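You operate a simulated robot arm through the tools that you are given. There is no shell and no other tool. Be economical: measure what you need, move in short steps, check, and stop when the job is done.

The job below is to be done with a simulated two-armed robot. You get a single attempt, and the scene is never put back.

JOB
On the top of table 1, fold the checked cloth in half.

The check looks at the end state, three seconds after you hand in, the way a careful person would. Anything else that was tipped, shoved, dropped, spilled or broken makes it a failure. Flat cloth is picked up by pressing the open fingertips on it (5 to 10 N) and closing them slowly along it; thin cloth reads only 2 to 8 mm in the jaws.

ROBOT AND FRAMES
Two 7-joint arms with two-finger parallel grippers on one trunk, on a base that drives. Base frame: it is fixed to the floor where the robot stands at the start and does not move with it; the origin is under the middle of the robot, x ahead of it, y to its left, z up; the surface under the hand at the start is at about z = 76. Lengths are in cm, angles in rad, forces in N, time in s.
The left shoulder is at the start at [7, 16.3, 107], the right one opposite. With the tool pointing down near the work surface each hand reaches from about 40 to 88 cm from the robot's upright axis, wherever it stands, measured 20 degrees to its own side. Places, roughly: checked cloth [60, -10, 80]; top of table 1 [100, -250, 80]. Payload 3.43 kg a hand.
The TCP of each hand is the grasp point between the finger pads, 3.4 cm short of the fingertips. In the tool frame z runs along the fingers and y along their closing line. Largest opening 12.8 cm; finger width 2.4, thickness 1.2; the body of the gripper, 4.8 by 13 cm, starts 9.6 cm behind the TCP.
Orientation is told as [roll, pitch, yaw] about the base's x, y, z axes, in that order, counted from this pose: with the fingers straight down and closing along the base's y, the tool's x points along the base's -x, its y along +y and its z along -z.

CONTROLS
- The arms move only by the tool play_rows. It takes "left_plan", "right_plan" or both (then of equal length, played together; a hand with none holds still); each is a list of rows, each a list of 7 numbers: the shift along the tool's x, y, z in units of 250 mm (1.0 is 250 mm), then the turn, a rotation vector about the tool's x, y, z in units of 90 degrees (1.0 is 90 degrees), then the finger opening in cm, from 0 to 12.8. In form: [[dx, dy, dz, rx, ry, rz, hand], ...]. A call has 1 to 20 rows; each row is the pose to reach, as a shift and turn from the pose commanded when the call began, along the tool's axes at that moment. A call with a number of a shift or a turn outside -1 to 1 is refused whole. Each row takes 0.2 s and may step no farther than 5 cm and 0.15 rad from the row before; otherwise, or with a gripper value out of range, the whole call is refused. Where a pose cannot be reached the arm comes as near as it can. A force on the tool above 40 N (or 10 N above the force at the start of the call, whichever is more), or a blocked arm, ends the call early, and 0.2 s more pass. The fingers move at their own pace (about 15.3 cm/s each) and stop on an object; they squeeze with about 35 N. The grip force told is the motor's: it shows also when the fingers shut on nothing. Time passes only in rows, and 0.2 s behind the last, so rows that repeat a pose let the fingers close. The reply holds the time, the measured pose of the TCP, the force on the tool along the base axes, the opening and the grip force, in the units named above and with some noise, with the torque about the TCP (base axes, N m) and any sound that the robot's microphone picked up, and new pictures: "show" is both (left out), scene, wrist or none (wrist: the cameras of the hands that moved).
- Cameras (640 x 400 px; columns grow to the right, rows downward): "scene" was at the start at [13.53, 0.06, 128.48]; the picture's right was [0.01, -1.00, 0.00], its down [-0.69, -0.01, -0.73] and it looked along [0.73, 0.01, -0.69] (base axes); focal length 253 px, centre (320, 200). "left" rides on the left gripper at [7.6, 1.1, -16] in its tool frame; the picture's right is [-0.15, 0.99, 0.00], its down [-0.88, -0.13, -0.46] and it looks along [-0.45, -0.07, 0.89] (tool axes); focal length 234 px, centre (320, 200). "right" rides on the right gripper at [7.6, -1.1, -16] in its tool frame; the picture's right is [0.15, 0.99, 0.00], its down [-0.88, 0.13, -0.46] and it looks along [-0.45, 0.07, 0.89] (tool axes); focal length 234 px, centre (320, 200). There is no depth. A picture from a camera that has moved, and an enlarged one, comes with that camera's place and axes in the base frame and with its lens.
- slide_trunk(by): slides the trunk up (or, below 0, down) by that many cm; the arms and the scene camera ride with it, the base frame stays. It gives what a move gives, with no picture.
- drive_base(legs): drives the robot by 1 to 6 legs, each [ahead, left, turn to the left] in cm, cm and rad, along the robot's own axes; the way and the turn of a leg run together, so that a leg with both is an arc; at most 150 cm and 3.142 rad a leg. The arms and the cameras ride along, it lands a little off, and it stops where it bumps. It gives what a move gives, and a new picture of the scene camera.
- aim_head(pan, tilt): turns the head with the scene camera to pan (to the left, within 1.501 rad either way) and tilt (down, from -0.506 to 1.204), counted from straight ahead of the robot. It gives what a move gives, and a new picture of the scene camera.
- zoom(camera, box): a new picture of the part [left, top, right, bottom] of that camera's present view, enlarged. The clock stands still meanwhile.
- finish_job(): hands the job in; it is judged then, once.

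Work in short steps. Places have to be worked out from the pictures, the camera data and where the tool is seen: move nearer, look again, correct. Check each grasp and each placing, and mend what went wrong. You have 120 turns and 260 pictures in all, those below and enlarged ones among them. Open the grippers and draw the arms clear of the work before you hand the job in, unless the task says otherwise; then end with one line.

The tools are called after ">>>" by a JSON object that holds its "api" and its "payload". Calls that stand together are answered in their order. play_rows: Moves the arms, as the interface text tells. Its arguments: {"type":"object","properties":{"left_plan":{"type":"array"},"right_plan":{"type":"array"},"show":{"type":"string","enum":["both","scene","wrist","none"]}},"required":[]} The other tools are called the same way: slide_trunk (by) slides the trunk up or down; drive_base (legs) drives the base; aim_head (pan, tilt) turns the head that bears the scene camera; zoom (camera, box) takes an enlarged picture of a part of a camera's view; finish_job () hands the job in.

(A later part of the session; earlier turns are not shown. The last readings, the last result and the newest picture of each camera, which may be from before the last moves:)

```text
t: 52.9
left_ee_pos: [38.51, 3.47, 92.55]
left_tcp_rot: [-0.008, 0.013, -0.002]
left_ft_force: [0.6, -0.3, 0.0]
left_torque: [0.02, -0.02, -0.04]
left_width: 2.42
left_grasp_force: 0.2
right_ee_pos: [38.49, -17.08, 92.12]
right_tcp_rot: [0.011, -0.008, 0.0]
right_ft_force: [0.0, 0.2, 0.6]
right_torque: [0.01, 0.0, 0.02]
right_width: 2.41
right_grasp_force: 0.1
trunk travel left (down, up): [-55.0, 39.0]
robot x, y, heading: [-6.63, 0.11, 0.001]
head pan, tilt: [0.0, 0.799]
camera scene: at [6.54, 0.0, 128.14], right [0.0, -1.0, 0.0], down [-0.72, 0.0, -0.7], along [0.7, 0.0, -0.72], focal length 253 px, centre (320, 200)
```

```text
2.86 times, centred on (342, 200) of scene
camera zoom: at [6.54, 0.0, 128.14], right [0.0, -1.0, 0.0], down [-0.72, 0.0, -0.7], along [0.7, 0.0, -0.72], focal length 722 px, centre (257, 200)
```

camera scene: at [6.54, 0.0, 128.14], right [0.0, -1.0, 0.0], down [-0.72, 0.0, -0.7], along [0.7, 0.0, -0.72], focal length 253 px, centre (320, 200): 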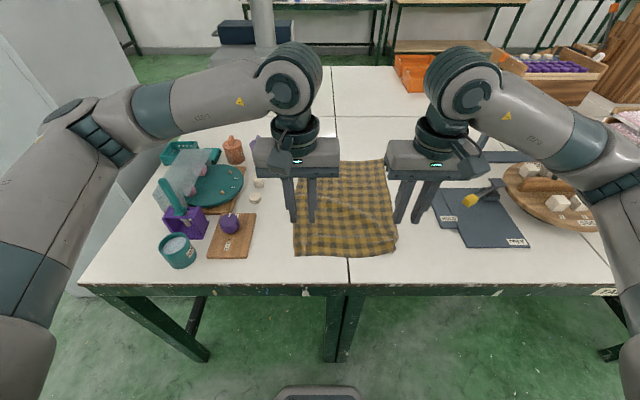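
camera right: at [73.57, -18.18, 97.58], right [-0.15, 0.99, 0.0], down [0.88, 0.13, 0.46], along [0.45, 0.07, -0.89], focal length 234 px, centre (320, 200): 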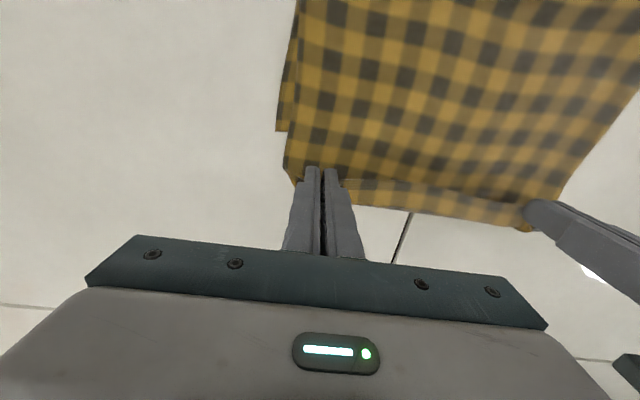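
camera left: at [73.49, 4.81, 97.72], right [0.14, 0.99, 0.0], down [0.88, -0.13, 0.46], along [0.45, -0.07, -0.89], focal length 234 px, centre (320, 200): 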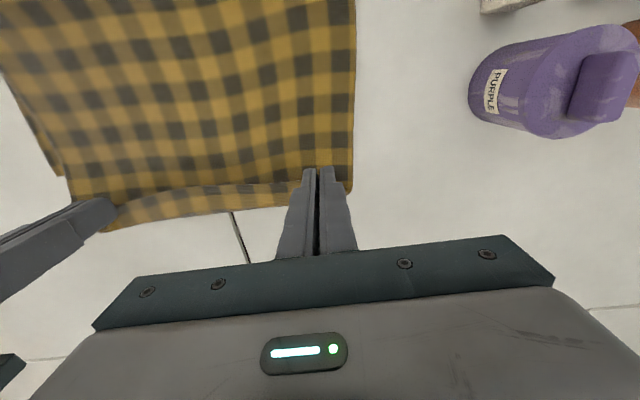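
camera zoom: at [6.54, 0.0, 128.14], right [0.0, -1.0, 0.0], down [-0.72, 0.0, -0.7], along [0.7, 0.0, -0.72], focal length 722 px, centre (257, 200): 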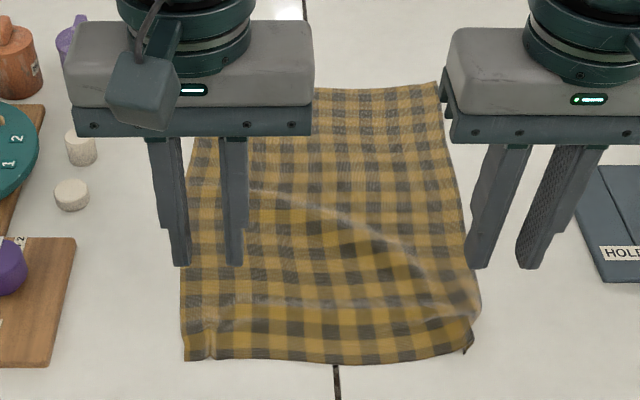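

The far edge now lies near x≈76 and the near edge near x≈39. I drive forward 7 cm, then send the hands above the far corners.

>>> {"api": "drive_base", "payload": {"legs": [[7, 0, 0]]}}

>>> {"api": "play_rows", "payload": {"left_plan": [[-0.1, 0.02, 0, 0, 0, 0, 2.4], [-0.28, 0.02, 0, 0, 0, 0, 2.4], [-0.46, 0.02, 0, 0, 0, 0, 2.4], [-0.64, 0.02, 0, 0, 0, 0, 2.4], [-0.82, 0.02, 0, 0, 0, 0, 2.4], [-1.0, 0.03, 0, 0, 0, 0, 2.4], [-1.0, 0.03, 0, 0, 0, 0, 2.4]], "right_plan": [[-0.1, -0.02, 0, 0, 0, 0, 2.4], [-0.28, -0.04, 0, 0, 0, 0, 2.4], [-0.46, -0.06, 0, 0, 0, 0, 2.4], [-0.64, -0.08, 0, 0, 0, 0, 2.4], [-0.82, -0.08, 0, 0, 0, 0, 2.4], [-1.0, -0.08, 0, 0, 0, 0, 2.4], [-1.0, -0.08, 0, 0, 0, 0, 2.4]]}}

>>> {"api": "zoom", "payload": {"camera": "scene", "box": [240, 130, 464, 270]}}

```text
t: 53.9
left_ee_pos: [45.8, 3.28, 92.39]
left_tcp_rot: [-0.008, 0.011, 0.0]
left_ft_force: [-0.5, 0.0, 0.0]
left_torque: [-0.01, 0.11, 0.03]
left_width: 2.42
left_grasp_force: 0.0
right_ee_pos: [45.85, -17.11, 92.03]
right_tcp_rot: [0.009, -0.006, 0.003]
right_ft_force: [0.1, -0.4, 0.1]
right_torque: [0.0, 0.04, -0.01]
right_width: 2.41
right_grasp_force: 0.1
trunk travel left (down, up): [-55.0, 39.0]
robot x, y, heading: [0.47, 0.14, 0.0]
head pan, tilt: [0.0, 0.799]
camera scene: at [13.85, -0.03, 128.13], right [0.0, -1.0, 0.0], down [-0.72, 0.0, -0.7], along [0.7, 0.0, -0.72], focal length 253 px, centre (320, 200)
```

scene: 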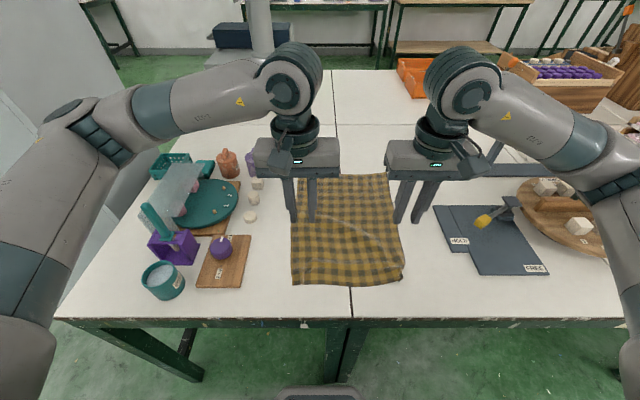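

```text
t: 55.5
left_ee_pos: [70.64, 4.02, 92.31]
left_tcp_rot: [-0.008, 0.008, -0.002]
left_ft_force: [-0.6, -0.2, 0.6]
left_torque: [0.0, -0.02, 0.04]
left_width: 2.4
left_grasp_force: 0.1
right_ee_pos: [70.54, -19.03, 92.41]
right_tcp_rot: [0.011, -0.01, 0.002]
right_ft_force: [-0.3, 0.5, 0.9]
right_torque: [-0.01, -0.02, 0.05]
right_width: 2.4
right_grasp_force: 0.2
trunk travel left (down, up): [-55.0, 39.0]
robot x, y, heading: [0.27, -0.02, 0.001]
head pan, tilt: [0.0, 0.799]
camera scene: at [13.6, -0.04, 128.16], right [0.0, -1.0, 0.0], down [-0.72, 0.0, -0.7], along [0.7, 0.0, -0.72], focal length 253 px, centre (320, 200)
camera right: at [62.82, -20.37, 108.22], right [-0.15, 0.99, 0.01], down [0.88, 0.13, 0.47], along [0.46, 0.08, -0.89], focal length 234 px, centre (320, 200)
camera left: at [63.16, 5.22, 108.42], right [0.15, 0.99, -0.01], down [0.88, -0.13, 0.45], along [0.44, -0.08, -0.89], focal length 234 px, centre (320, 200)
```

scene: 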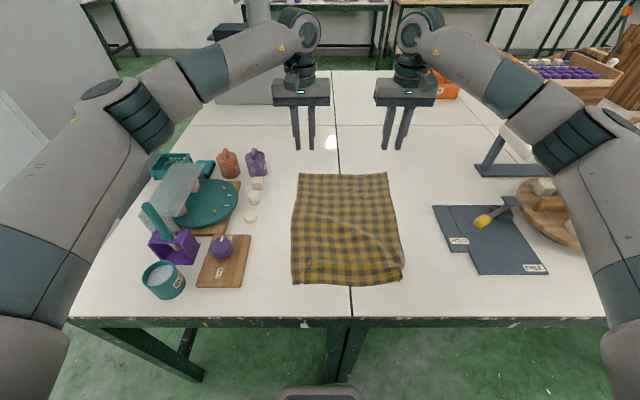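
right: 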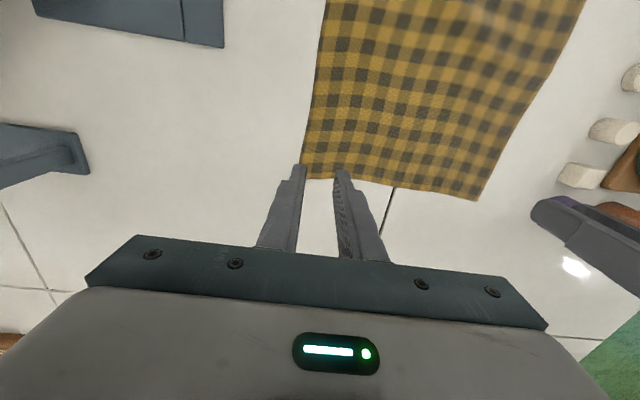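
left: 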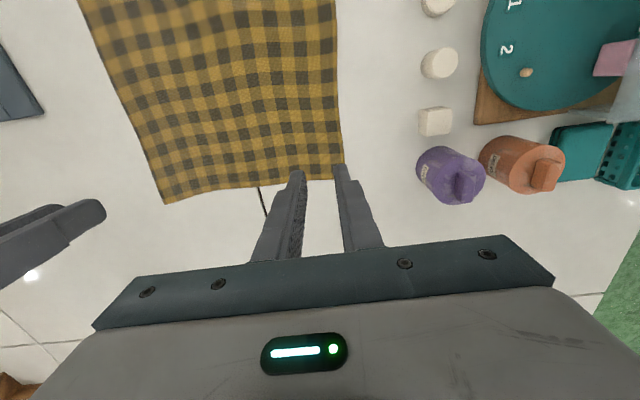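

```text
2.86 times, centred on (352, 200) of scene
camera zoom: at [13.6, -0.04, 128.16], right [0.0, -1.0, 0.0], down [-0.72, 0.0, -0.7], along [0.7, 0.0, -0.72], focal length 722 px, centre (229, 200)
```

zoom: 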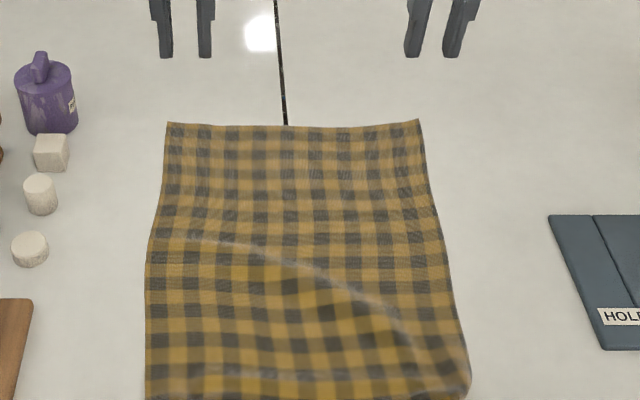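

The far corners are at about (76.4, −21.0) and (76.4, 6.3). I lower both hands to about 1 cm above them with a shallow overlap.

>>> {"api": "play_rows", "payload": {"left_plan": [[-0.1, 0.007, 0.08, 0, 0, 0, 2.4], [-0.2, 0.007, 0.18, 0, 0, 0, 2.4], [-0.226, 0.007, 0.3, 0, 0, 0, 2.4], [-0.226, 0.007, 0.4, 0, 0, 0, 2.4], [-0.226, 0.007, 0.46, 0, 0, 0, 2.4], [-0.226, 0.007, 0.476, 0, 0, 0, 2.4], [-0.226, 0.007, 0.476, 0, 0, 0, 2.4]], "right_plan": [[-0.1, 0.009, 0.08, 0, 0, 0, 2.4], [-0.2, 0.009, 0.18, 0, 0, 0, 2.4], [-0.23, 0.009, 0.3, 0, 0, 0, 2.4], [-0.23, 0.009, 0.4, 0, 0, 0, 2.4], [-0.23, 0.009, 0.46, 0, 0, 0, 2.4], [-0.23, 0.009, 0.48, 0, 0, 0, 2.4], [-0.23, 0.009, 0.48, 0, 0, 0, 2.4]], "show": "none"}}

>>> {"api": "zoom", "payload": {"camera": "right", "box": [240, 120, 432, 240]}}

>>> {"api": "zoom", "payload": {"camera": "left", "box": [220, 120, 412, 240]}}

```text
t: 57.1
left_ee_pos: [76.24, 4.12, 80.17]
left_tcp_rot: [-0.01, 0.011, -0.001]
left_ft_force: [-0.1, 0.5, 0.0]
left_torque: [0.02, -0.02, -0.02]
left_width: 2.41
left_grasp_force: 0.0
right_ee_pos: [76.62, -18.73, 80.25]
right_tcp_rot: [0.009, -0.008, 0.002]
right_ft_force: [-0.8, -0.1, 0.0]
right_torque: [0.01, 0.0, 0.04]
right_width: 2.42
right_grasp_force: 0.1
trunk travel left (down, up): [-55.0, 39.0]
robot x, y, heading: [0.22, -0.04, 0.001]
head pan, tilt: [0.0, 0.799]
```

```text
3.33 times, centred on (336, 180) of right
camera zoom: at [68.96, -20.11, 96.06], right [-0.15, 0.99, 0.01], down [0.88, 0.13, 0.46], along [0.46, 0.08, -0.89], focal length 781 px, centre (267, 267)
```

zoom: 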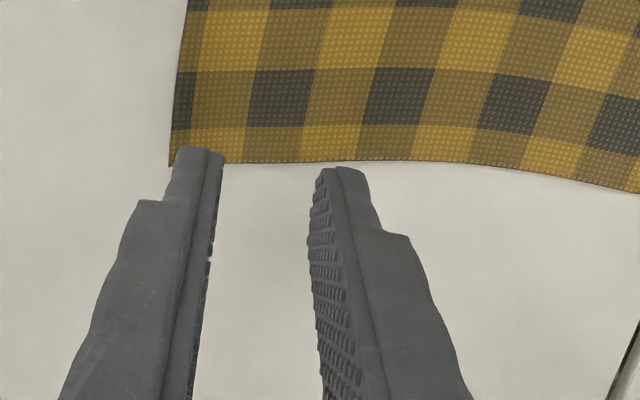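

```text
3.33 times, centred on (316, 180) of left
camera zoom: at [68.8, 5.38, 96.35], right [0.15, 0.99, -0.01], down [0.89, -0.13, 0.45], along [0.44, -0.07, -0.89], focal length 781 px, centre (333, 267)
```

zoom: 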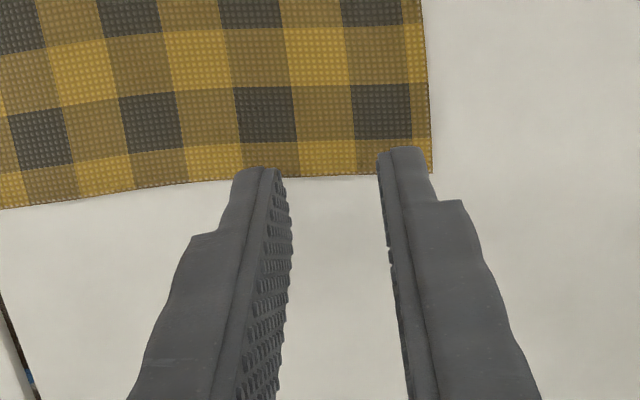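

I shift in slightly for about 1.2 cm overlap and press down.

>>> {"api": "play_rows", "payload": {"left_plan": [[0.012, 0.006, 0, 0, 0, 0, 2.4], [0.012, 0.006, 0.015, 0, 0, 0, 2.4], [0.012, 0.006, 0.025, 0, 0, 0, 2.4], [0.012, 0.006, 0.03, 0, 0, 0, 2.4]], "right_plan": [[0.028, 0, 0, 0, 0, 0, 2.4], [0.028, 0, 0.015, 0, 0, 0, 2.4], [0.028, 0, 0.028, 0, 0, 0, 2.4], [0.028, 0, 0.033, 0, 0, 0, 2.4]], "show": "none"}}

```text
t: 58.1
left_ee_pos: [76.01, 4.49, 79.54]
left_tcp_rot: [-0.009, 0.011, -0.001]
left_ft_force: [1.3, 0.5, 1.6]
left_torque: [0.01, 0.01, -0.01]
left_width: 2.41
left_grasp_force: 0.1
right_ee_pos: [75.96, -18.73, 79.69]
right_tcp_rot: [0.01, -0.01, 0.002]
right_ft_force: [0.7, 0.1, 4.8]
right_torque: [-0.05, 0.02, -0.02]
right_width: 2.4
right_grasp_force: 0.0
trunk travel left (down, up): [-55.0, 39.0]
robot x, y, heading: [0.72, -0.1, 0.002]
head pan, tilt: [0.0, 0.799]
```

A touch more pressure is needed (left 1.6 N, right 4.8 N).

>>> {"api": "play_rows", "payload": {"left_plan": [[0, 0, 0.005, 0, 0, 0, 2.4], [0, 0, 0.009, 0, 0, 0, 2.4]], "right_plan": [[0, 0, 0.003, 0, 0, 0, 2.4], [0, 0, 0.006, 0, 0, 0, 2.4]], "show": "none"}}

```text
t: 58.7
left_ee_pos: [75.92, 4.3, 79.5]
left_tcp_rot: [-0.01, 0.006, 0.0]
left_ft_force: [0.0, -1.2, 8.4]
left_torque: [0.16, 0.04, -0.01]
left_width: 2.42
left_grasp_force: 0.0
right_ee_pos: [76.04, -18.66, 79.6]
right_tcp_rot: [0.01, -0.011, 0.003]
right_ft_force: [1.8, -0.2, 10.1]
right_torque: [-0.2, -0.02, 0.02]
right_width: 2.42
right_grasp_force: 0.3
trunk travel left (down, up): [-55.0, 39.0]
robot x, y, heading: [0.41, 0.14, -0.002]
head pan, tilt: [0.0, 0.799]
```

The forces are 8 and 10 N. I close slowly.

>>> {"api": "play_rows", "payload": {"left_plan": [[0, 0, 0.002, 0, 0, 0, 2.3], [0, 0, 0.002, 0, 0, 0, 2.15], [0, 0, 0.002, 0, 0, 0, 2.0], [0, 0, 0.002, 0, 0, 0, 1.85], [0, 0, 0.002, 0, 0, 0, 1.7], [0, 0, 0.002, 0, 0, 0, 1.55], [0, 0, 0.002, 0, 0, 0, 1.4], [0, 0, 0.002, 0, 0, 0, 1.25], [0, 0, 0.002, 0, 0, 0, 1.1], [0, 0, 0.002, 0, 0, 0, 0.95], [0, 0, 0.002, 0, 0, 0, 0.8], [0, 0, 0.002, 0, 0, 0, 0.65], [0, 0, 0.002, 0, 0, 0, 0.5], [0, 0, 0.002, 0, 0, 0, 0.35], [0, 0, 0.002, 0, 0, 0, 0.2], [0, 0, 0.002, 0, 0, 0, 0], [0, 0, 0.002, 0, 0, 0, 0]], "right_plan": [[0, 0, 0.001, 0, 0, 0, 2.3], [0, 0, 0.001, 0, 0, 0, 2.15], [0, 0, 0.001, 0, 0, 0, 2.0], [0, 0, 0.001, 0, 0, 0, 1.85], [0, 0, 0.001, 0, 0, 0, 1.7], [0, 0, 0.001, 0, 0, 0, 1.55], [0, 0, 0.001, 0, 0, 0, 1.4], [0, 0, 0.001, 0, 0, 0, 1.25], [0, 0, 0.001, 0, 0, 0, 1.1], [0, 0, 0.001, 0, 0, 0, 0.95], [0, 0, 0.001, 0, 0, 0, 0.8], [0, 0, 0.001, 0, 0, 0, 0.65], [0, 0, 0.001, 0, 0, 0, 0.5], [0, 0, 0.001, 0, 0, 0, 0.35], [0, 0, 0.001, 0, 0, 0, 0.2], [0, 0, 0.001, 0, 0, 0, 0], [0, 0, 0.001, 0, 0, 0, 0]], "show": "none"}}

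>>> {"api": "zoom", "payload": {"camera": "scene", "box": [270, 140, 430, 240]}}

```text
t: 62.3
left_ee_pos: [75.81, 4.5, 79.46]
left_tcp_rot: [-0.007, 0.007, 0.0]
left_ft_force: [0.1, 2.1, 22.1]
left_torque: [0.16, 0.14, 0.01]
left_width: 0.0
left_grasp_force: 32.7
right_ee_pos: [75.82, -18.67, 79.63]
right_tcp_rot: [0.011, -0.01, 0.002]
right_ft_force: [-0.2, 0.4, 5.5]
right_torque: [0.03, 0.03, -0.01]
right_width: 0.2
right_grasp_force: 34.7
trunk travel left (down, up): [-55.0, 39.0]
robot x, y, heading: [0.02, 0.08, 0.003]
head pan, tilt: [0.0, 0.799]
```

```text
4.00 times, centred on (350, 190) of scene
camera zoom: at [13.36, 0.01, 128.19], right [0.0, -1.0, 0.0], down [-0.72, 0.0, -0.7], along [0.7, 0.0, -0.72], focal length 1010 px, centre (200, 240)
```

zoom: 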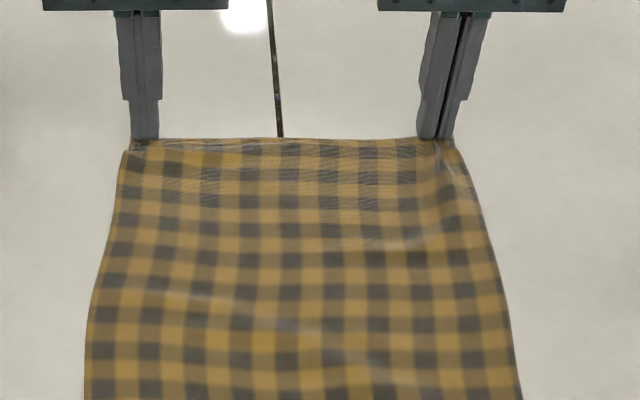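

The right hand holds; the left slipped. I lift and reopen the left, and correct its slight roll.

>>> {"api": "play_rows", "payload": {"left_plan": [[0, 0, -0.05, -0.006, 0, 0, 0], [0, 0, -0.12, -0.006, 0, 0, 0.8], [0, 0, -0.12, -0.006, 0, 0, 2.4], [0, 0, -0.12, -0.006, 0, 0, 2.4]], "show": "none"}}

>>> {"api": "zoom", "payload": {"camera": "left", "box": [220, 100, 412, 220]}}

```text
t: 63.3
left_ee_pos: [76.01, 4.36, 82.35]
left_tcp_rot: [-0.001, 0.008, 0.001]
left_ft_force: [0.4, -1.0, -0.3]
left_torque: [0.02, -0.01, 0.01]
left_width: 2.42
left_grasp_force: 0.0
right_ee_pos: [75.95, -18.64, 79.56]
right_tcp_rot: [0.011, -0.01, 0.003]
right_ft_force: [1.1, 0.1, 16.2]
right_torque: [-0.07, 0.03, 0.03]
right_width: 0.2
right_grasp_force: 35.7
trunk travel left (down, up): [-55.0, 39.0]
robot x, y, heading: [0.3, -0.0, 0.004]
head pan, tilt: [0.0, 0.799]
```

```text
3.33 times, centred on (316, 160) of left
camera zoom: at [68.44, 5.46, 98.46], right [0.15, 0.99, 0.0], down [0.88, -0.13, 0.45], along [0.44, -0.07, -0.89], focal length 781 px, centre (333, 333)
```

zoom: 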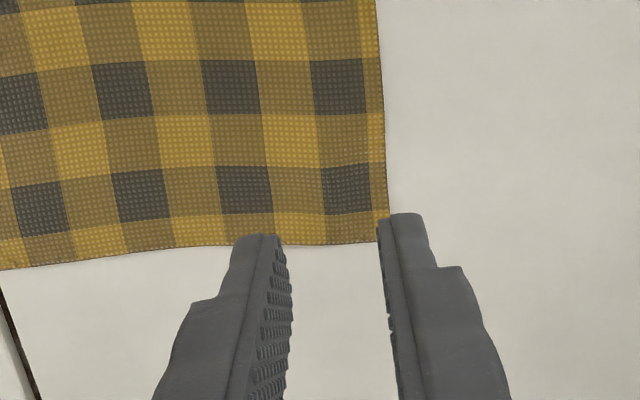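

I shift the left hand 0.9 cm inward and press again.

>>> {"api": "play_rows", "payload": {"left_plan": [[0.012, -0.036, 0, 0, 0, 0, 2.4], [0.012, -0.036, 0.06, 0, 0, 0, 2.4], [0.012, -0.036, 0.1, 0, 0, 0, 2.4], [0.012, -0.036, 0.115, 0, 0, 0, 2.4], [0.012, -0.036, 0.119, 0, 0, 0, 2.4], [0.012, -0.036, 0.119, 0, 0, 0, 2.4]], "show": "none"}}

```text
t: 64.7
left_ee_pos: [75.47, 3.54, 79.57]
left_tcp_rot: [0.0, 0.007, -0.001]
left_ft_force: [-0.7, 1.6, 10.7]
left_torque: [0.1, 0.0, 0.03]
left_width: 2.45
left_grasp_force: 0.1
right_ee_pos: [75.75, -18.58, 79.62]
right_tcp_rot: [0.009, -0.01, 0.003]
right_ft_force: [4.2, -1.4, 16.6]
right_torque: [-0.07, -0.03, 0.01]
right_width: 0.19
right_grasp_force: 35.0
trunk travel left (down, up): [-55.0, 39.0]
robot x, y, heading: [0.17, -0.23, -0.001]
head pan, tilt: [0.0, 0.799]
```

It presses at 10.7 N; I close slowly.

>>> {"api": "play_rows", "payload": {"left_plan": [[0, 0, 0, 0, 0, 0, 2.3], [0, 0, 0, 0, 0, 0, 2.15], [0, 0, 0, 0, 0, 0, 2.0], [0, 0, 0, 0, 0, 0, 1.85], [0, 0, 0, 0, 0, 0, 1.7], [0, 0, 0, 0, 0, 0, 1.55], [0, 0, 0, 0, 0, 0, 1.4], [0, 0, 0, 0, 0, 0, 1.25], [0, 0, 0, 0, 0, 0, 1.1], [0, 0, 0, 0, 0, 0, 0.95], [0, 0, 0, 0, 0, 0, 0.8], [0, 0, 0, 0, 0, 0, 0.65], [0, 0, 0, 0, 0, 0, 0.5], [0, 0, 0, 0, 0, 0, 0.35], [0, 0, 0, 0, 0, 0, 0.2], [0, 0, 0, 0, 0, 0, 0], [0, 0, 0, 0, 0, 0, 0]], "show": "none"}}

>>> {"api": "zoom", "payload": {"camera": "left", "box": [220, 100, 412, 220]}}

```text
t: 68.3
left_ee_pos: [75.5, 3.41, 79.53]
left_tcp_rot: [-0.001, 0.007, -0.001]
left_ft_force: [0.5, -8.1, 24.0]
left_torque: [-0.25, -0.03, 0.01]
left_width: 0.2
left_grasp_force: 34.7
right_ee_pos: [75.81, -18.75, 79.57]
right_tcp_rot: [0.01, -0.01, 0.002]
right_ft_force: [1.0, 8.1, 5.5]
right_torque: [0.21, 0.0, -0.11]
right_width: 0.19
right_grasp_force: 35.0
trunk travel left (down, up): [-55.0, 39.0]
robot x, y, heading: [0.79, 0.12, -0.0]
head pan, tilt: [0.0, 0.799]
```

```text
3.33 times, centred on (316, 160) of left
camera zoom: at [67.94, 4.56, 95.63], right [0.15, 0.99, 0.0], down [0.88, -0.13, 0.45], along [0.44, -0.07, -0.89], focal length 781 px, centre (333, 333)
```

zoom: 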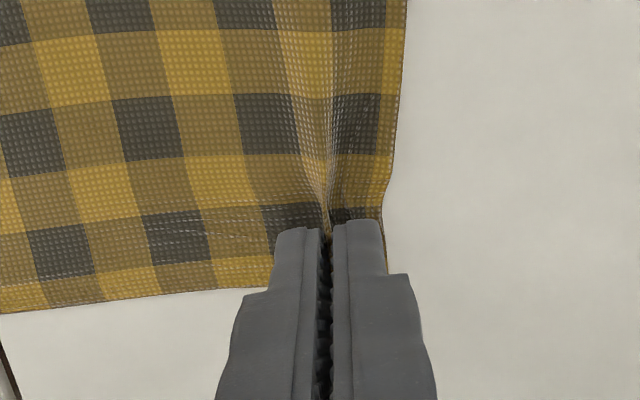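

Both corners are held (0.2 cm each). I pull about 1 cm forward to smooth the cloth, then lift and begin the arc back, with a small first segment to check the left arm follows.

>>> {"api": "play_rows", "payload": {"left_plan": [[-0.02, -0.004, -0.02, 0, 0, 0, 0], [-0.05, -0.006, -0.03, 0, 0, 0, 0], [-0.05, -0.008, -0.06, 0, 0, 0, 0], [-0.03, -0.008, -0.14, 0, 0, 0, 0], [0, -0.008, -0.22, 0, 0, 0, 0], [0.04, -0.008, -0.3, 0, 0, 0, 0], [0.09, -0.008, -0.37, 0, 0, 0, 0]], "right_plan": [[-0.02, 0.004, -0.02, 0, 0, 0, 0], [-0.05, 0.006, -0.03, 0, 0, 0, 0], [-0.05, 0.008, -0.06, 0, 0, 0, 0], [-0.03, 0.008, -0.14, 0, 0, 0, 0], [0, 0.008, -0.22, 0, 0, 0, 0], [0.04, 0.008, -0.3, 0, 0, 0, 0], [0.09, 0.008, -0.37, 0, 0, 0, 0]], "show": "scene"}}

```text
t: 69.9
left_ee_pos: [73.31, 3.3, 88.58]
left_tcp_rot: [0.002, 0.01, -0.001]
left_ft_force: [0.5, -3.9, -0.3]
left_torque: [-0.11, 0.01, 0.01]
left_width: 0.19
left_grasp_force: 34.5
right_ee_pos: [73.42, -18.39, 88.64]
right_tcp_rot: [0.011, -0.009, 0.002]
right_ft_force: [-0.3, 3.9, 0.0]
right_torque: [0.14, -0.01, -0.03]
right_width: 0.19
right_grasp_force: 34.7
trunk travel left (down, up): [-55.0, 39.0]
robot x, y, heading: [0.63, -0.11, 0.001]
head pan, tilt: [0.0, 0.799]
camera scene: at [13.6, -0.03, 128.15], right [0.0, -1.0, 0.0], down [-0.72, 0.0, -0.7], along [0.7, 0.0, -0.72], focal length 253 px, centre (320, 200)
```

scene: 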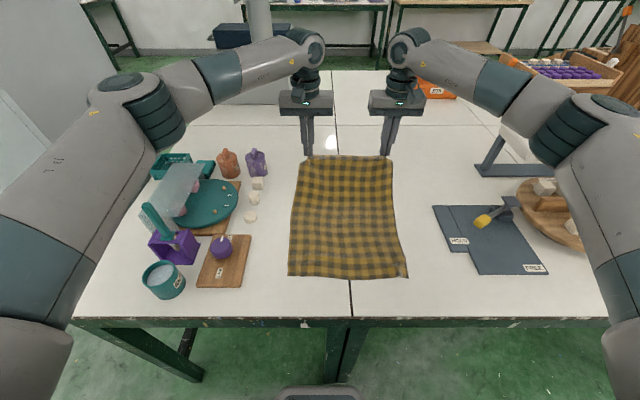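

The cloth smoothed out well; the near edge is at x≈40.7, so the fold line should come to about x≈60. I continue the arc back and begin pitching the fingers forward.

>>> {"api": "play_rows", "payload": {"left_plan": [[0.06, 0, -0.06, 0, -0.04, 0, 0], [0.12, 0, -0.12, 0, -0.08, 0, 0], [0.18, 0, -0.17, 0, -0.12, 0, 0], [0.24, 0, -0.21, 0, -0.16, 0, 0], [0.3, 0, -0.24, 0, -0.2, 0, 0], [0.36, 0, -0.26, 0, -0.24, 0, 0], [0.36, 0, -0.26, 0, -0.24, 0, 0]], "right_plan": [[0.06, 0, -0.06, 0, -0.04, 0, 0], [0.12, 0, -0.12, 0, -0.08, 0, 0], [0.18, 0, -0.17, 0, -0.12, 0, 0], [0.24, 0, -0.21, 0, -0.16, 0, 0], [0.3, 0, -0.24, 0, -0.2, 0, 0], [0.36, 0, -0.26, 0, -0.24, 0, 0], [0.36, 0, -0.26, 0, -0.24, 0, 0]], "show": "scene"}}

```text
t: 71.5
left_ee_pos: [64.53, 3.07, 95.11]
left_tcp_rot: [0.001, -0.366, -0.001]
left_ft_force: [0.2, -3.2, -1.4]
left_torque: [-0.1, 0.04, -0.03]
left_width: 0.19
left_grasp_force: 34.8
right_ee_pos: [64.64, -18.69, 94.81]
right_tcp_rot: [0.011, -0.385, -0.004]
right_ft_force: [0.6, 4.5, 0.4]
right_torque: [0.12, 0.0, 0.01]
right_width: 0.18
right_grasp_force: 34.8
trunk travel left (down, up): [-55.0, 39.0]
robot x, y, heading: [0.7, 0.18, -0.001]
head pan, tilt: [0.0, 0.799]
camera scene: at [13.79, -0.02, 128.13], right [0.0, -1.0, 0.0], down [-0.72, 0.0, -0.7], along [0.7, 0.0, -0.72], focal length 253 px, centre (320, 200)
```

scene: 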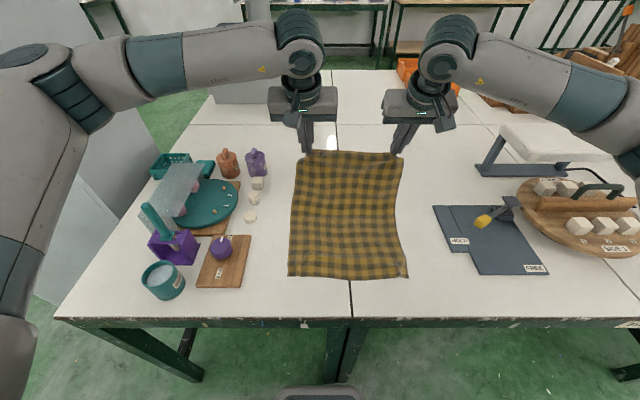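

The edge turns with the fingers as intended. I drive back 10 cm, which carries the hands across the top of the arc.

>>> {"api": "drive_base", "payload": {"legs": [[-10, 0, 0]]}}

```text
t: 72.7
left_ee_pos: [54.44, 3.28, 95.22]
left_tcp_rot: [0.0, -0.366, 0.0]
left_ft_force: [0.1, -4.0, -0.3]
left_torque: [-0.11, 0.0, -0.01]
left_width: 0.18
left_grasp_force: 35.0
right_ee_pos: [54.59, -18.64, 94.82]
right_tcp_rot: [0.01, -0.386, -0.002]
right_ft_force: [-0.5, 4.6, 0.2]
right_torque: [0.14, -0.05, 0.03]
right_width: 0.2
right_grasp_force: 34.5
trunk travel left (down, up): [-55.0, 39.0]
robot x, y, heading: [-8.97, -0.19, 0.002]
head pan, tilt: [0.0, 0.799]
camera scene: at [3.64, -0.02, 128.15], right [0.0, -1.0, 0.0], down [-0.72, 0.0, -0.7], along [0.7, 0.0, -0.72], focal length 253 px, centre (320, 200)
```

scene: 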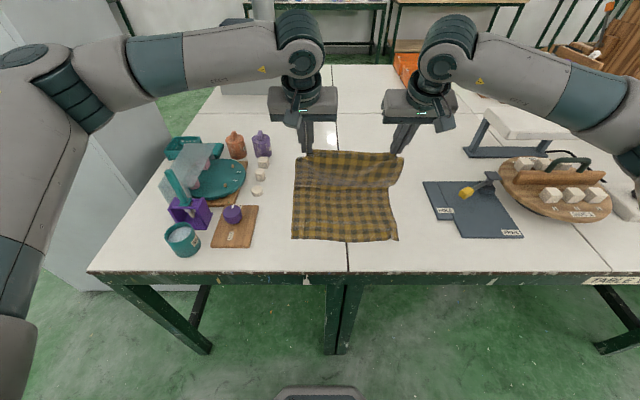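

The fold is forming properly. I need more room for the forward tilt, so I shuttle: arms forward 10 cm, then base back again.

>>> {"api": "play_rows", "payload": {"left_plan": [[-0.09, 0, 0.036, 0, 0, 0, 0], [-0.18, 0, 0.072, 0, 0, 0, 0], [-0.28, 0, 0.109, 0, 0, 0, 0], [-0.373, 0, 0.145, 0, 0, 0, 0], [-0.373, 0, 0.145, 0, 0, 0, 0]], "right_plan": [[-0.09, 0, 0.036, 0, 0, 0, 0], [-0.18, 0, 0.072, 0, 0, 0, 0], [-0.28, 0, 0.109, 0, 0, 0, 0], [-0.373, 0, 0.145, 0, 0, 0, 0], [-0.373, 0, 0.145, 0, 0, 0, 0]], "show": "none"}}

>>> {"api": "drive_base", "payload": {"legs": [[-10, 0, 0]]}}

```text
t: 73.9
left_ee_pos: [64.54, 3.08, 95.14]
left_tcp_rot: [0.002, -0.366, 0.001]
left_ft_force: [0.2, -1.9, -0.7]
left_torque: [-0.03, -0.01, 0.0]
left_width: 0.19
left_grasp_force: 34.9
right_ee_pos: [64.58, -18.47, 94.99]
right_tcp_rot: [0.012, -0.385, -0.002]
right_ft_force: [-0.1, 1.1, -0.4]
right_torque: [0.08, 0.0, 0.03]
right_width: 0.17
right_grasp_force: 35.2
trunk travel left (down, up): [-55.0, 39.0]
robot x, y, heading: [-9.36, 0.37, 0.001]
head pan, tilt: [0.0, 0.799]
```

```text
t: 75.0
left_ee_pos: [54.54, 3.17, 95.26]
left_tcp_rot: [0.001, -0.367, 0.001]
left_ft_force: [-0.2, -2.6, 0.4]
left_torque: [-0.06, 0.02, -0.01]
left_width: 0.18
left_grasp_force: 34.6
right_ee_pos: [54.39, -18.42, 95.01]
right_tcp_rot: [0.01, -0.387, -0.003]
right_ft_force: [0.5, 2.0, -0.1]
right_torque: [0.09, -0.02, 0.01]
right_width: 0.17
right_grasp_force: 34.3
trunk travel left (down, up): [-55.0, 39.0]
robot x, y, heading: [-19.86, -0.07, -0.001]
head pan, tilt: [0.0, 0.799]
camera scene: at [-6.44, -0.03, 128.15], right [0.0, -1.0, 0.0], down [-0.72, 0.0, -0.7], along [0.7, 0.0, -0.72], focal length 253 px, centre (320, 200)
```

scene: 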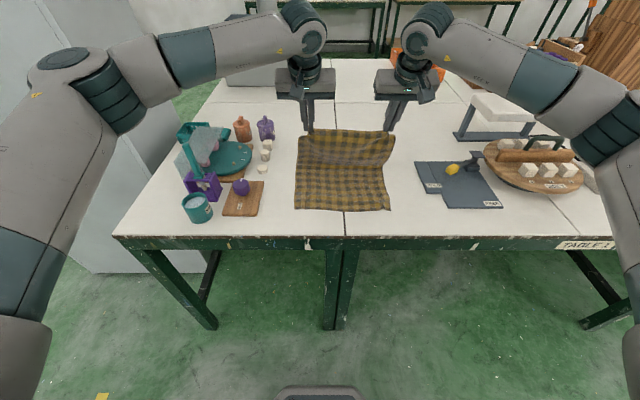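

The label "TABLE 1" on the front edge confirms the table. One more shuttle back.

>>> {"api": "play_rows", "payload": {"left_plan": [[-0.09, 0, 0.036, 0, 0, 0, 0], [-0.18, 0, 0.072, 0, 0, 0, 0], [-0.28, 0, 0.109, 0, 0, 0, 0], [-0.373, 0, 0.145, 0, 0, 0, 0], [-0.373, 0, 0.145, 0, 0, 0, 0]], "right_plan": [[-0.09, 0, 0.036, 0, 0, 0, 0], [-0.18, 0, 0.072, 0, 0, 0, 0], [-0.28, 0, 0.109, 0, 0, 0, 0], [-0.373, 0, 0.145, 0, 0, 0, 0], [-0.373, 0, 0.145, 0, 0, 0, 0]], "show": "none"}}

>>> {"api": "drive_base", "payload": {"legs": [[-10, 0, 0]]}}

>>> {"api": "zoom", "payload": {"camera": "scene", "box": [250, 90, 442, 210]}}

```text
t: 76.2
left_ee_pos: [64.57, 3.12, 95.17]
left_tcp_rot: [0.0, -0.366, 0.0]
left_ft_force: [-0.3, -1.4, 0.8]
left_torque: [-0.01, 0.01, 0.0]
left_width: 0.18
left_grasp_force: 35.4
right_ee_pos: [64.54, -18.49, 95.15]
right_tcp_rot: [0.01, -0.386, 0.0]
right_ft_force: [0.5, 0.9, 0.5]
right_torque: [0.07, -0.02, 0.01]
right_width: 0.18
right_grasp_force: 35.1
trunk travel left (down, up): [-55.0, 39.0]
robot x, y, heading: [-20.07, -0.16, -0.001]
head pan, tilt: [0.0, 0.799]
```

```text
t: 77.4
left_ee_pos: [54.5, 3.06, 95.21]
left_tcp_rot: [0.001, -0.366, -0.001]
left_ft_force: [-0.9, -1.1, -0.2]
left_torque: [-0.05, 0.0, 0.01]
left_width: 0.17
left_grasp_force: 35.4
right_ee_pos: [54.25, -18.59, 95.06]
right_tcp_rot: [0.012, -0.386, -0.003]
right_ft_force: [-0.5, 1.3, -0.1]
right_torque: [0.04, -0.07, 0.02]
right_width: 0.18
right_grasp_force: 34.9
trunk travel left (down, up): [-55.0, 39.0]
robot x, y, heading: [-29.89, 0.23, -0.001]
head pan, tilt: [0.0, 0.799]
camera scene: at [-16.58, -0.05, 128.14], right [0.0, -1.0, 0.0], down [-0.72, 0.0, -0.7], along [0.7, 0.0, -0.72], focal length 253 px, centre (320, 200)
```

scene: 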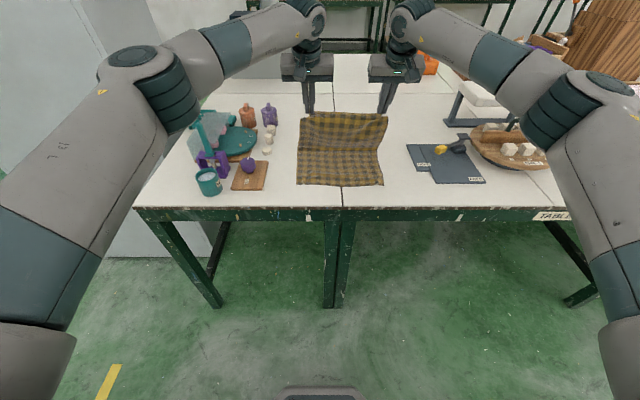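

```text
3.33 times, centred on (346, 150) of scene
camera zoom: at [-16.58, -0.05, 128.14], right [0.0, -1.0, 0.0], down [-0.72, 0.0, -0.7], along [0.7, 0.0, -0.72], focal length 842 px, centre (233, 367)
```

zoom: 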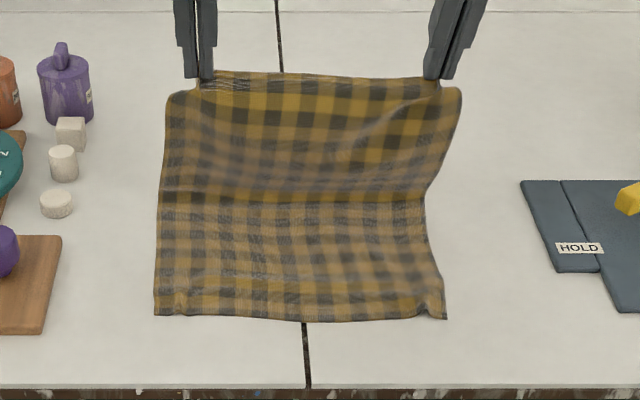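

The fold stands upright at x≈60 and the near edge is at (40.7, 7.1)/(40.4, −19.4). I now descend toward the near edge, pitching the fingers further forward to about 0.9 rad.

>>> {"api": "play_rows", "payload": {"left_plan": [[0.084, 0.005, 0.004, 0, -0.058, 0, 0], [0.168, 0.01, 0.012, 0, -0.115, 0, 0], [0.25, 0.015, 0.037, 0, -0.17, 0, 0], [0.335, 0.02, 0.067, 0, -0.223, 0, 0], [0.417, 0.025, 0.108, 0, -0.28, 0, 0], [0.498, 0.03, 0.154, 0, -0.337, 0, 0], [0.498, 0.03, 0.154, 0, -0.337, 0, 0]], "right_plan": [[0.084, 0.005, 0.004, 0, -0.058, 0, 0], [0.168, 0.01, 0.012, 0, -0.115, 0, 0], [0.25, 0.015, 0.037, 0, -0.17, 0, 0], [0.335, 0.02, 0.067, 0, -0.223, 0, 0], [0.417, 0.025, 0.108, 0, -0.28, 0, 0], [0.498, 0.03, 0.154, 0, -0.337, 0, 0], [0.498, 0.03, 0.154, 0, -0.337, 0, 0]], "show": "scene"}}

>>> {"api": "zoom", "payload": {"camera": "scene", "box": [250, 90, 442, 210]}}

```text
t: 79.0
left_ee_pos: [44.19, 3.83, 87.12]
left_tcp_rot: [-0.001, -0.898, 0.001]
left_ft_force: [-0.1, -0.7, -0.3]
left_torque: [0.0, 0.01, -0.03]
left_width: 0.21
left_grasp_force: 34.5
right_ee_pos: [44.22, -17.77, 86.88]
right_tcp_rot: [0.016, -0.913, -0.011]
right_ft_force: [0.8, 1.0, 0.0]
right_torque: [0.03, 0.01, 0.03]
right_width: 0.22
right_grasp_force: 34.9
trunk travel left (down, up): [-55.0, 39.0]
robot x, y, heading: [-29.92, -0.48, 0.0]
head pan, tilt: [0.0, 0.799]
camera scene: at [-16.56, -0.03, 128.15], right [0.0, -1.0, 0.0], down [-0.72, 0.0, -0.7], along [0.7, 0.0, -0.72], focal length 253 px, centre (320, 200)
```

scene: 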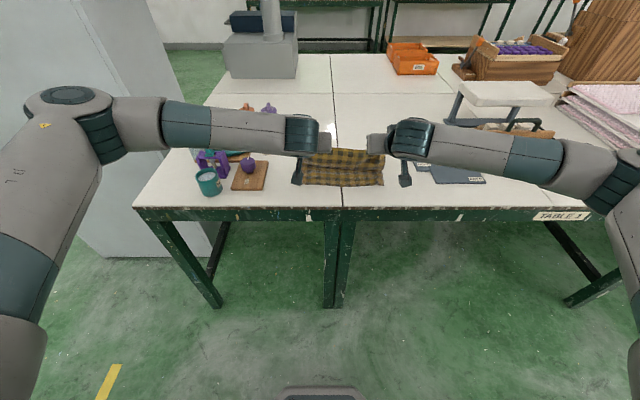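

```text
3.33 times, centred on (346, 150) of scene
camera zoom: at [-16.56, -0.03, 128.15], right [0.0, -1.0, 0.0], down [-0.72, 0.0, -0.7], along [0.7, 0.0, -0.72], focal length 842 px, centre (233, 367)
```

zoom: 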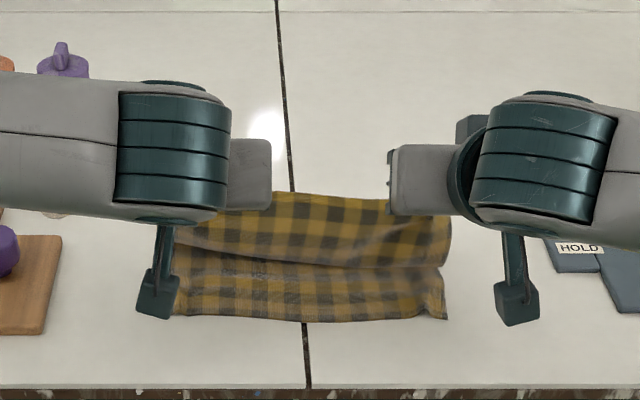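

It descends well. I go on to about 1.2 rad pitch with the tips about 4 cm above the table, and look with the wrist cameras.

>>> {"api": "play_rows", "payload": {"left_plan": [[0.065, 0.004, 0.008, 0, -0.046, 0, 0], [0.129, 0.008, 0.017, 0, -0.092, 0, 0], [0.19, 0.012, 0.028, 0, -0.14, 0, 0], [0.253, 0.016, 0.041, 0, -0.188, 0, 0], [0.253, 0.016, 0.041, 0, -0.188, 0, 0]], "right_plan": [[0.065, 0.004, 0.008, 0, -0.046, 0, 0], [0.129, 0.008, 0.017, 0, -0.092, 0, 0], [0.19, 0.012, 0.028, 0, -0.14, 0, 0], [0.253, 0.016, 0.041, 0, -0.188, 0, 0], [0.253, 0.016, 0.041, 0, -0.188, 0, 0]]}}

>>> {"api": "zoom", "payload": {"camera": "scene", "box": [250, 110, 442, 230]}}

```text
t: 80.2
left_ee_pos: [41.17, 4.47, 81.18]
left_tcp_rot: [-0.003, -1.193, 0.004]
left_ft_force: [0.4, -3.3, -0.5]
left_torque: [-0.05, 0.01, -0.14]
left_width: 0.19
left_grasp_force: 34.7
right_ee_pos: [42.45, -17.24, 84.16]
right_tcp_rot: [0.019, -1.058, -0.013]
right_ft_force: [-0.5, 3.6, 0.0]
right_torque: [0.05, -0.02, 0.06]
right_width: 0.19
right_grasp_force: 34.7
right hand out of reach, approached as far as the arm can: row 3, 4, 5
trunk travel left (down, up): [-55.0, 39.0]
robot x, y, heading: [-29.69, 0.05, -0.001]
head pan, tilt: [0.0, 0.799]
camera scene: at [-16.5, 0.16, 128.14], right [0.0, -1.0, 0.0], down [-0.72, 0.0, -0.7], along [0.7, 0.0, -0.72], focal length 253 px, centre (320, 200)
camera right: at [24.86, -18.58, 85.18], right [-0.07, 0.99, -0.12], down [0.03, 0.12, 0.99], along [1.0, 0.07, -0.04], focal length 234 px, centre (320, 200)
camera left: at [23.53, 5.52, 80.2], right [0.06, 0.99, 0.13], down [-0.1, -0.13, 0.99], along [0.99, -0.07, 0.09], focal length 234 px, centre (320, 200)
```

scene: 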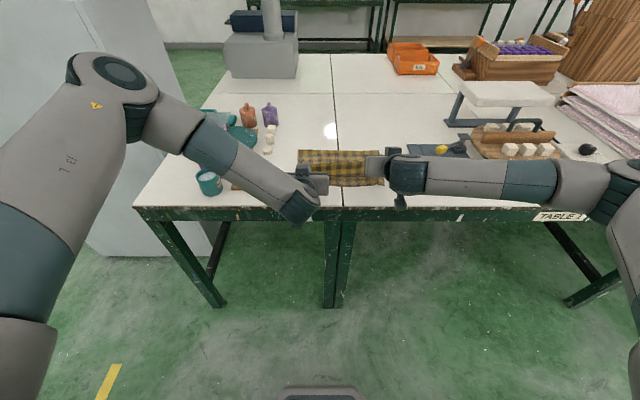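
right: 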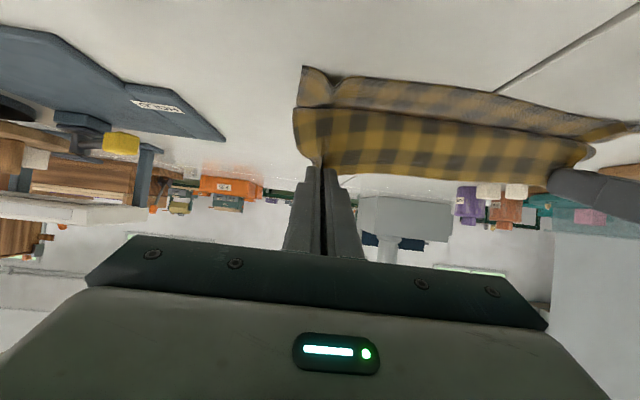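
left: 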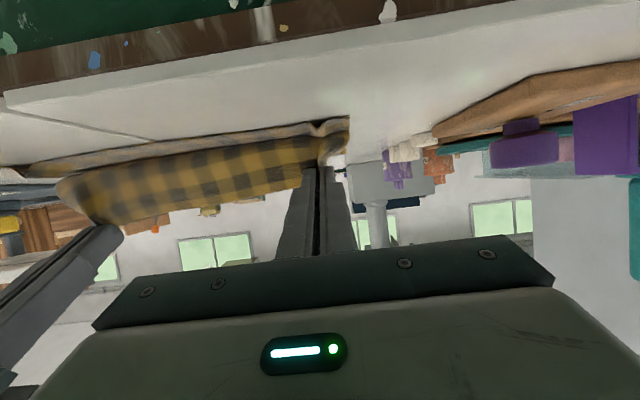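

```text
3.33 times, centred on (346, 170) of scene
camera zoom: at [-16.5, 0.16, 128.14], right [0.0, -1.0, 0.0], down [-0.72, 0.0, -0.7], along [0.7, 0.0, -0.72], focal length 842 px, centre (233, 300)
```

zoom: 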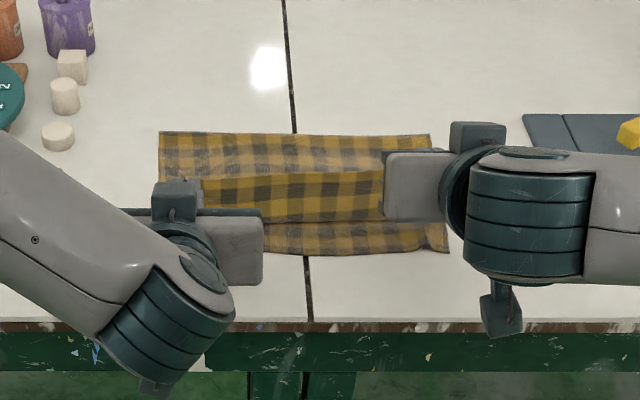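

The right wrist stops at about 1.06 rad pitch, which is close enough. I lower both hands further without more pitch.

>>> {"api": "play_rows", "payload": {"left_plan": [[0.02, 0.002, -0.005, 0, 0, 0, 0], [0.04, 0.004, -0.012, 0, 0, 0, 0], [0.064, 0.004, -0.021, 0, 0, 0, 0], [0.064, 0.004, -0.021, 0, 0, 0, 0]], "right_plan": [[-0.06, 0, -0.01, 0, 0.09, 0, 0], [-0.02, 0.002, -0.014, 0, 0.1, 0, 0], [0.02, 0.004, -0.017, 0, 0.1, 0, 0], [0.045, 0.004, -0.017, 0, 0.1, 0, 0]]}}

```text
t: 81.2
left_ee_pos: [40.07, 4.32, 79.91]
left_tcp_rot: [0.0, -1.189, 0.0]
left_ft_force: [-0.5, -4.3, 0.3]
left_torque: [-0.08, -0.03, -0.15]
left_width: 0.16
left_grasp_force: 34.5
right_ee_pos: [41.55, -17.39, 83.29]
right_tcp_rot: [0.016, -0.9, -0.01]
right_ft_force: [-0.9, 4.7, -0.8]
right_torque: [0.16, 0.0, 0.07]
right_width: 0.18
right_grasp_force: 34.9
trunk travel left (down, up): [-55.0, 39.0]
robot x, y, heading: [-29.84, -0.0, -0.001]
head pan, tilt: [0.0, 0.799]
camera scene: at [-16.54, -0.05, 128.14], right [0.0, -1.0, 0.0], down [-0.72, 0.0, -0.7], along [0.7, 0.0, -0.72], focal length 253 px, centre (320, 200)
camera right: at [24.33, -18.7, 87.16], right [-0.09, 0.99, -0.1], down [0.19, 0.12, 0.97], along [0.98, 0.07, -0.2], focal length 234 px, centre (320, 200)
camera left: at [22.43, 5.44, 78.93], right [0.05, 0.99, 0.14], down [-0.1, -0.13, 0.99], along [0.99, -0.07, 0.09], focal length 234 px, centre (320, 200)
```

scene: 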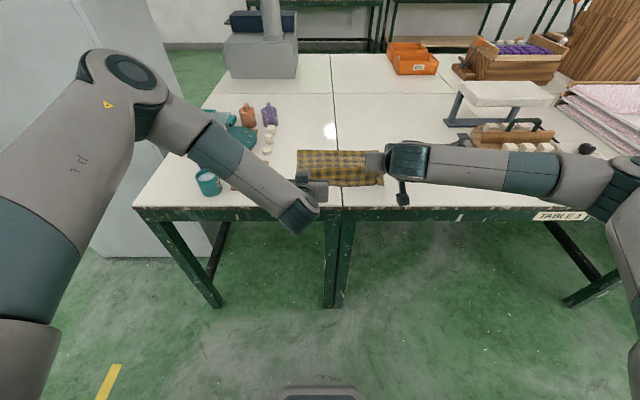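
right: 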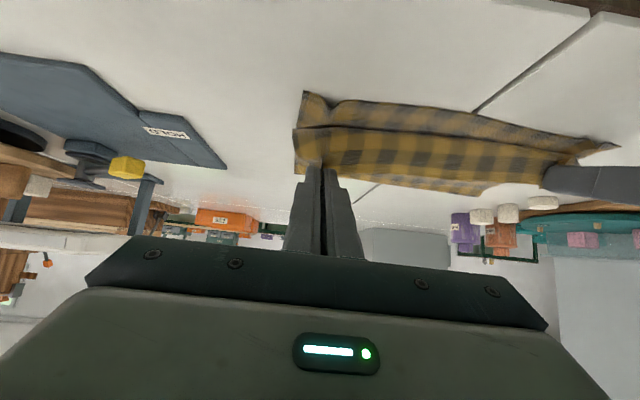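
left: 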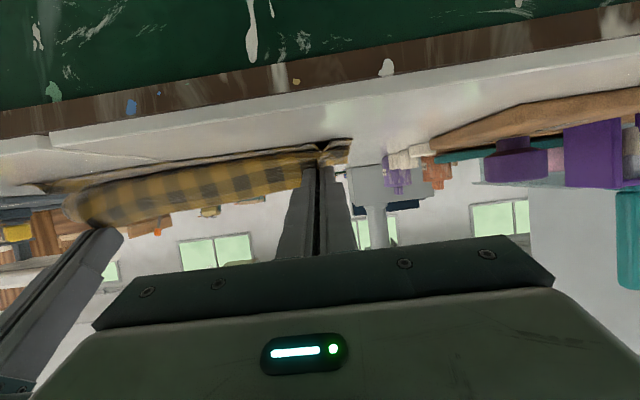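

The right hand responds again from its measured pose (pitch 0.90). I lower it straight down to match the left.

>>> {"api": "play_rows", "payload": {"right_plan": [[0.03, 0, 0.01, 0, 0, 0, 0], [0.06, 0, 0.02, 0, 0, 0, 0], [0.099, 0, 0.03, 0, 0, 0, 0], [0.099, 0, 0.03, 0, 0, 0, 0]]}}

>>> {"api": "zoom", "payload": {"camera": "scene", "box": [250, 120, 442, 240]}}

```text
t: 82.2
left_ee_pos: [40.08, 4.33, 79.97]
left_tcp_rot: [0.002, -1.192, -0.001]
left_ft_force: [-0.5, -2.5, -0.5]
left_torque: [0.0, 0.01, -0.07]
left_width: 0.19
left_grasp_force: 34.8
right_ee_pos: [40.39, -17.4, 80.86]
right_tcp_rot: [0.014, -0.901, -0.014]
right_ft_force: [0.0, 2.6, -0.1]
right_torque: [0.06, 0.0, 0.06]
right_width: 0.21
right_grasp_force: 35.5
trunk travel left (down, up): [-55.0, 39.0]
robot x, y, heading: [-30.13, -0.6, -0.003]
head pan, tilt: [0.0, 0.799]
camera scene: at [-16.55, -0.04, 128.14], right [0.0, -1.0, 0.0], down [-0.72, 0.0, -0.7], along [0.7, 0.0, -0.72], focal length 253 px, centre (320, 200)
camera right: at [23.17, -18.57, 84.7], right [-0.09, 0.99, -0.1], down [0.19, 0.12, 0.97], along [0.98, 0.07, -0.2], focal length 234 px, centre (320, 200)
```

scene: 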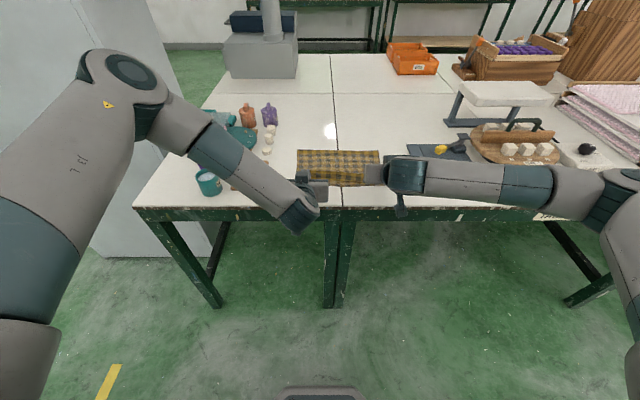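
right: 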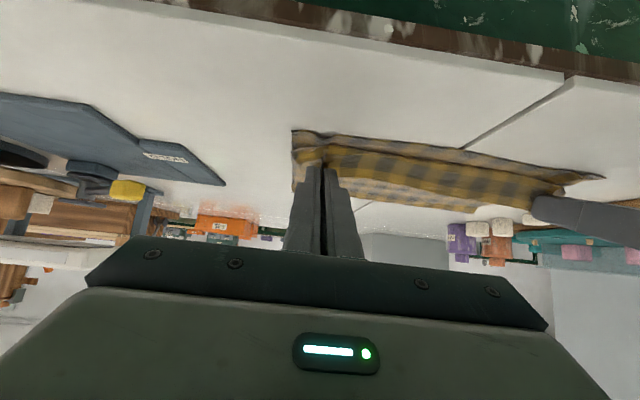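

```text
3.33 times, centred on (346, 180) of scene
camera zoom: at [-16.55, -0.04, 128.14], right [0.0, -1.0, 0.0], down [-0.72, 0.0, -0.7], along [0.7, 0.0, -0.72], focal length 842 px, centre (233, 267)
```

zoom: 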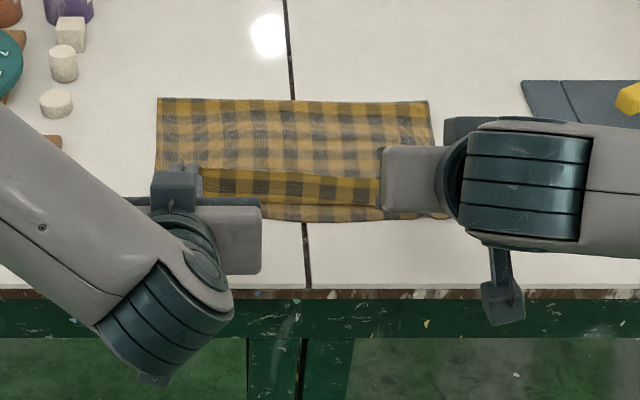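

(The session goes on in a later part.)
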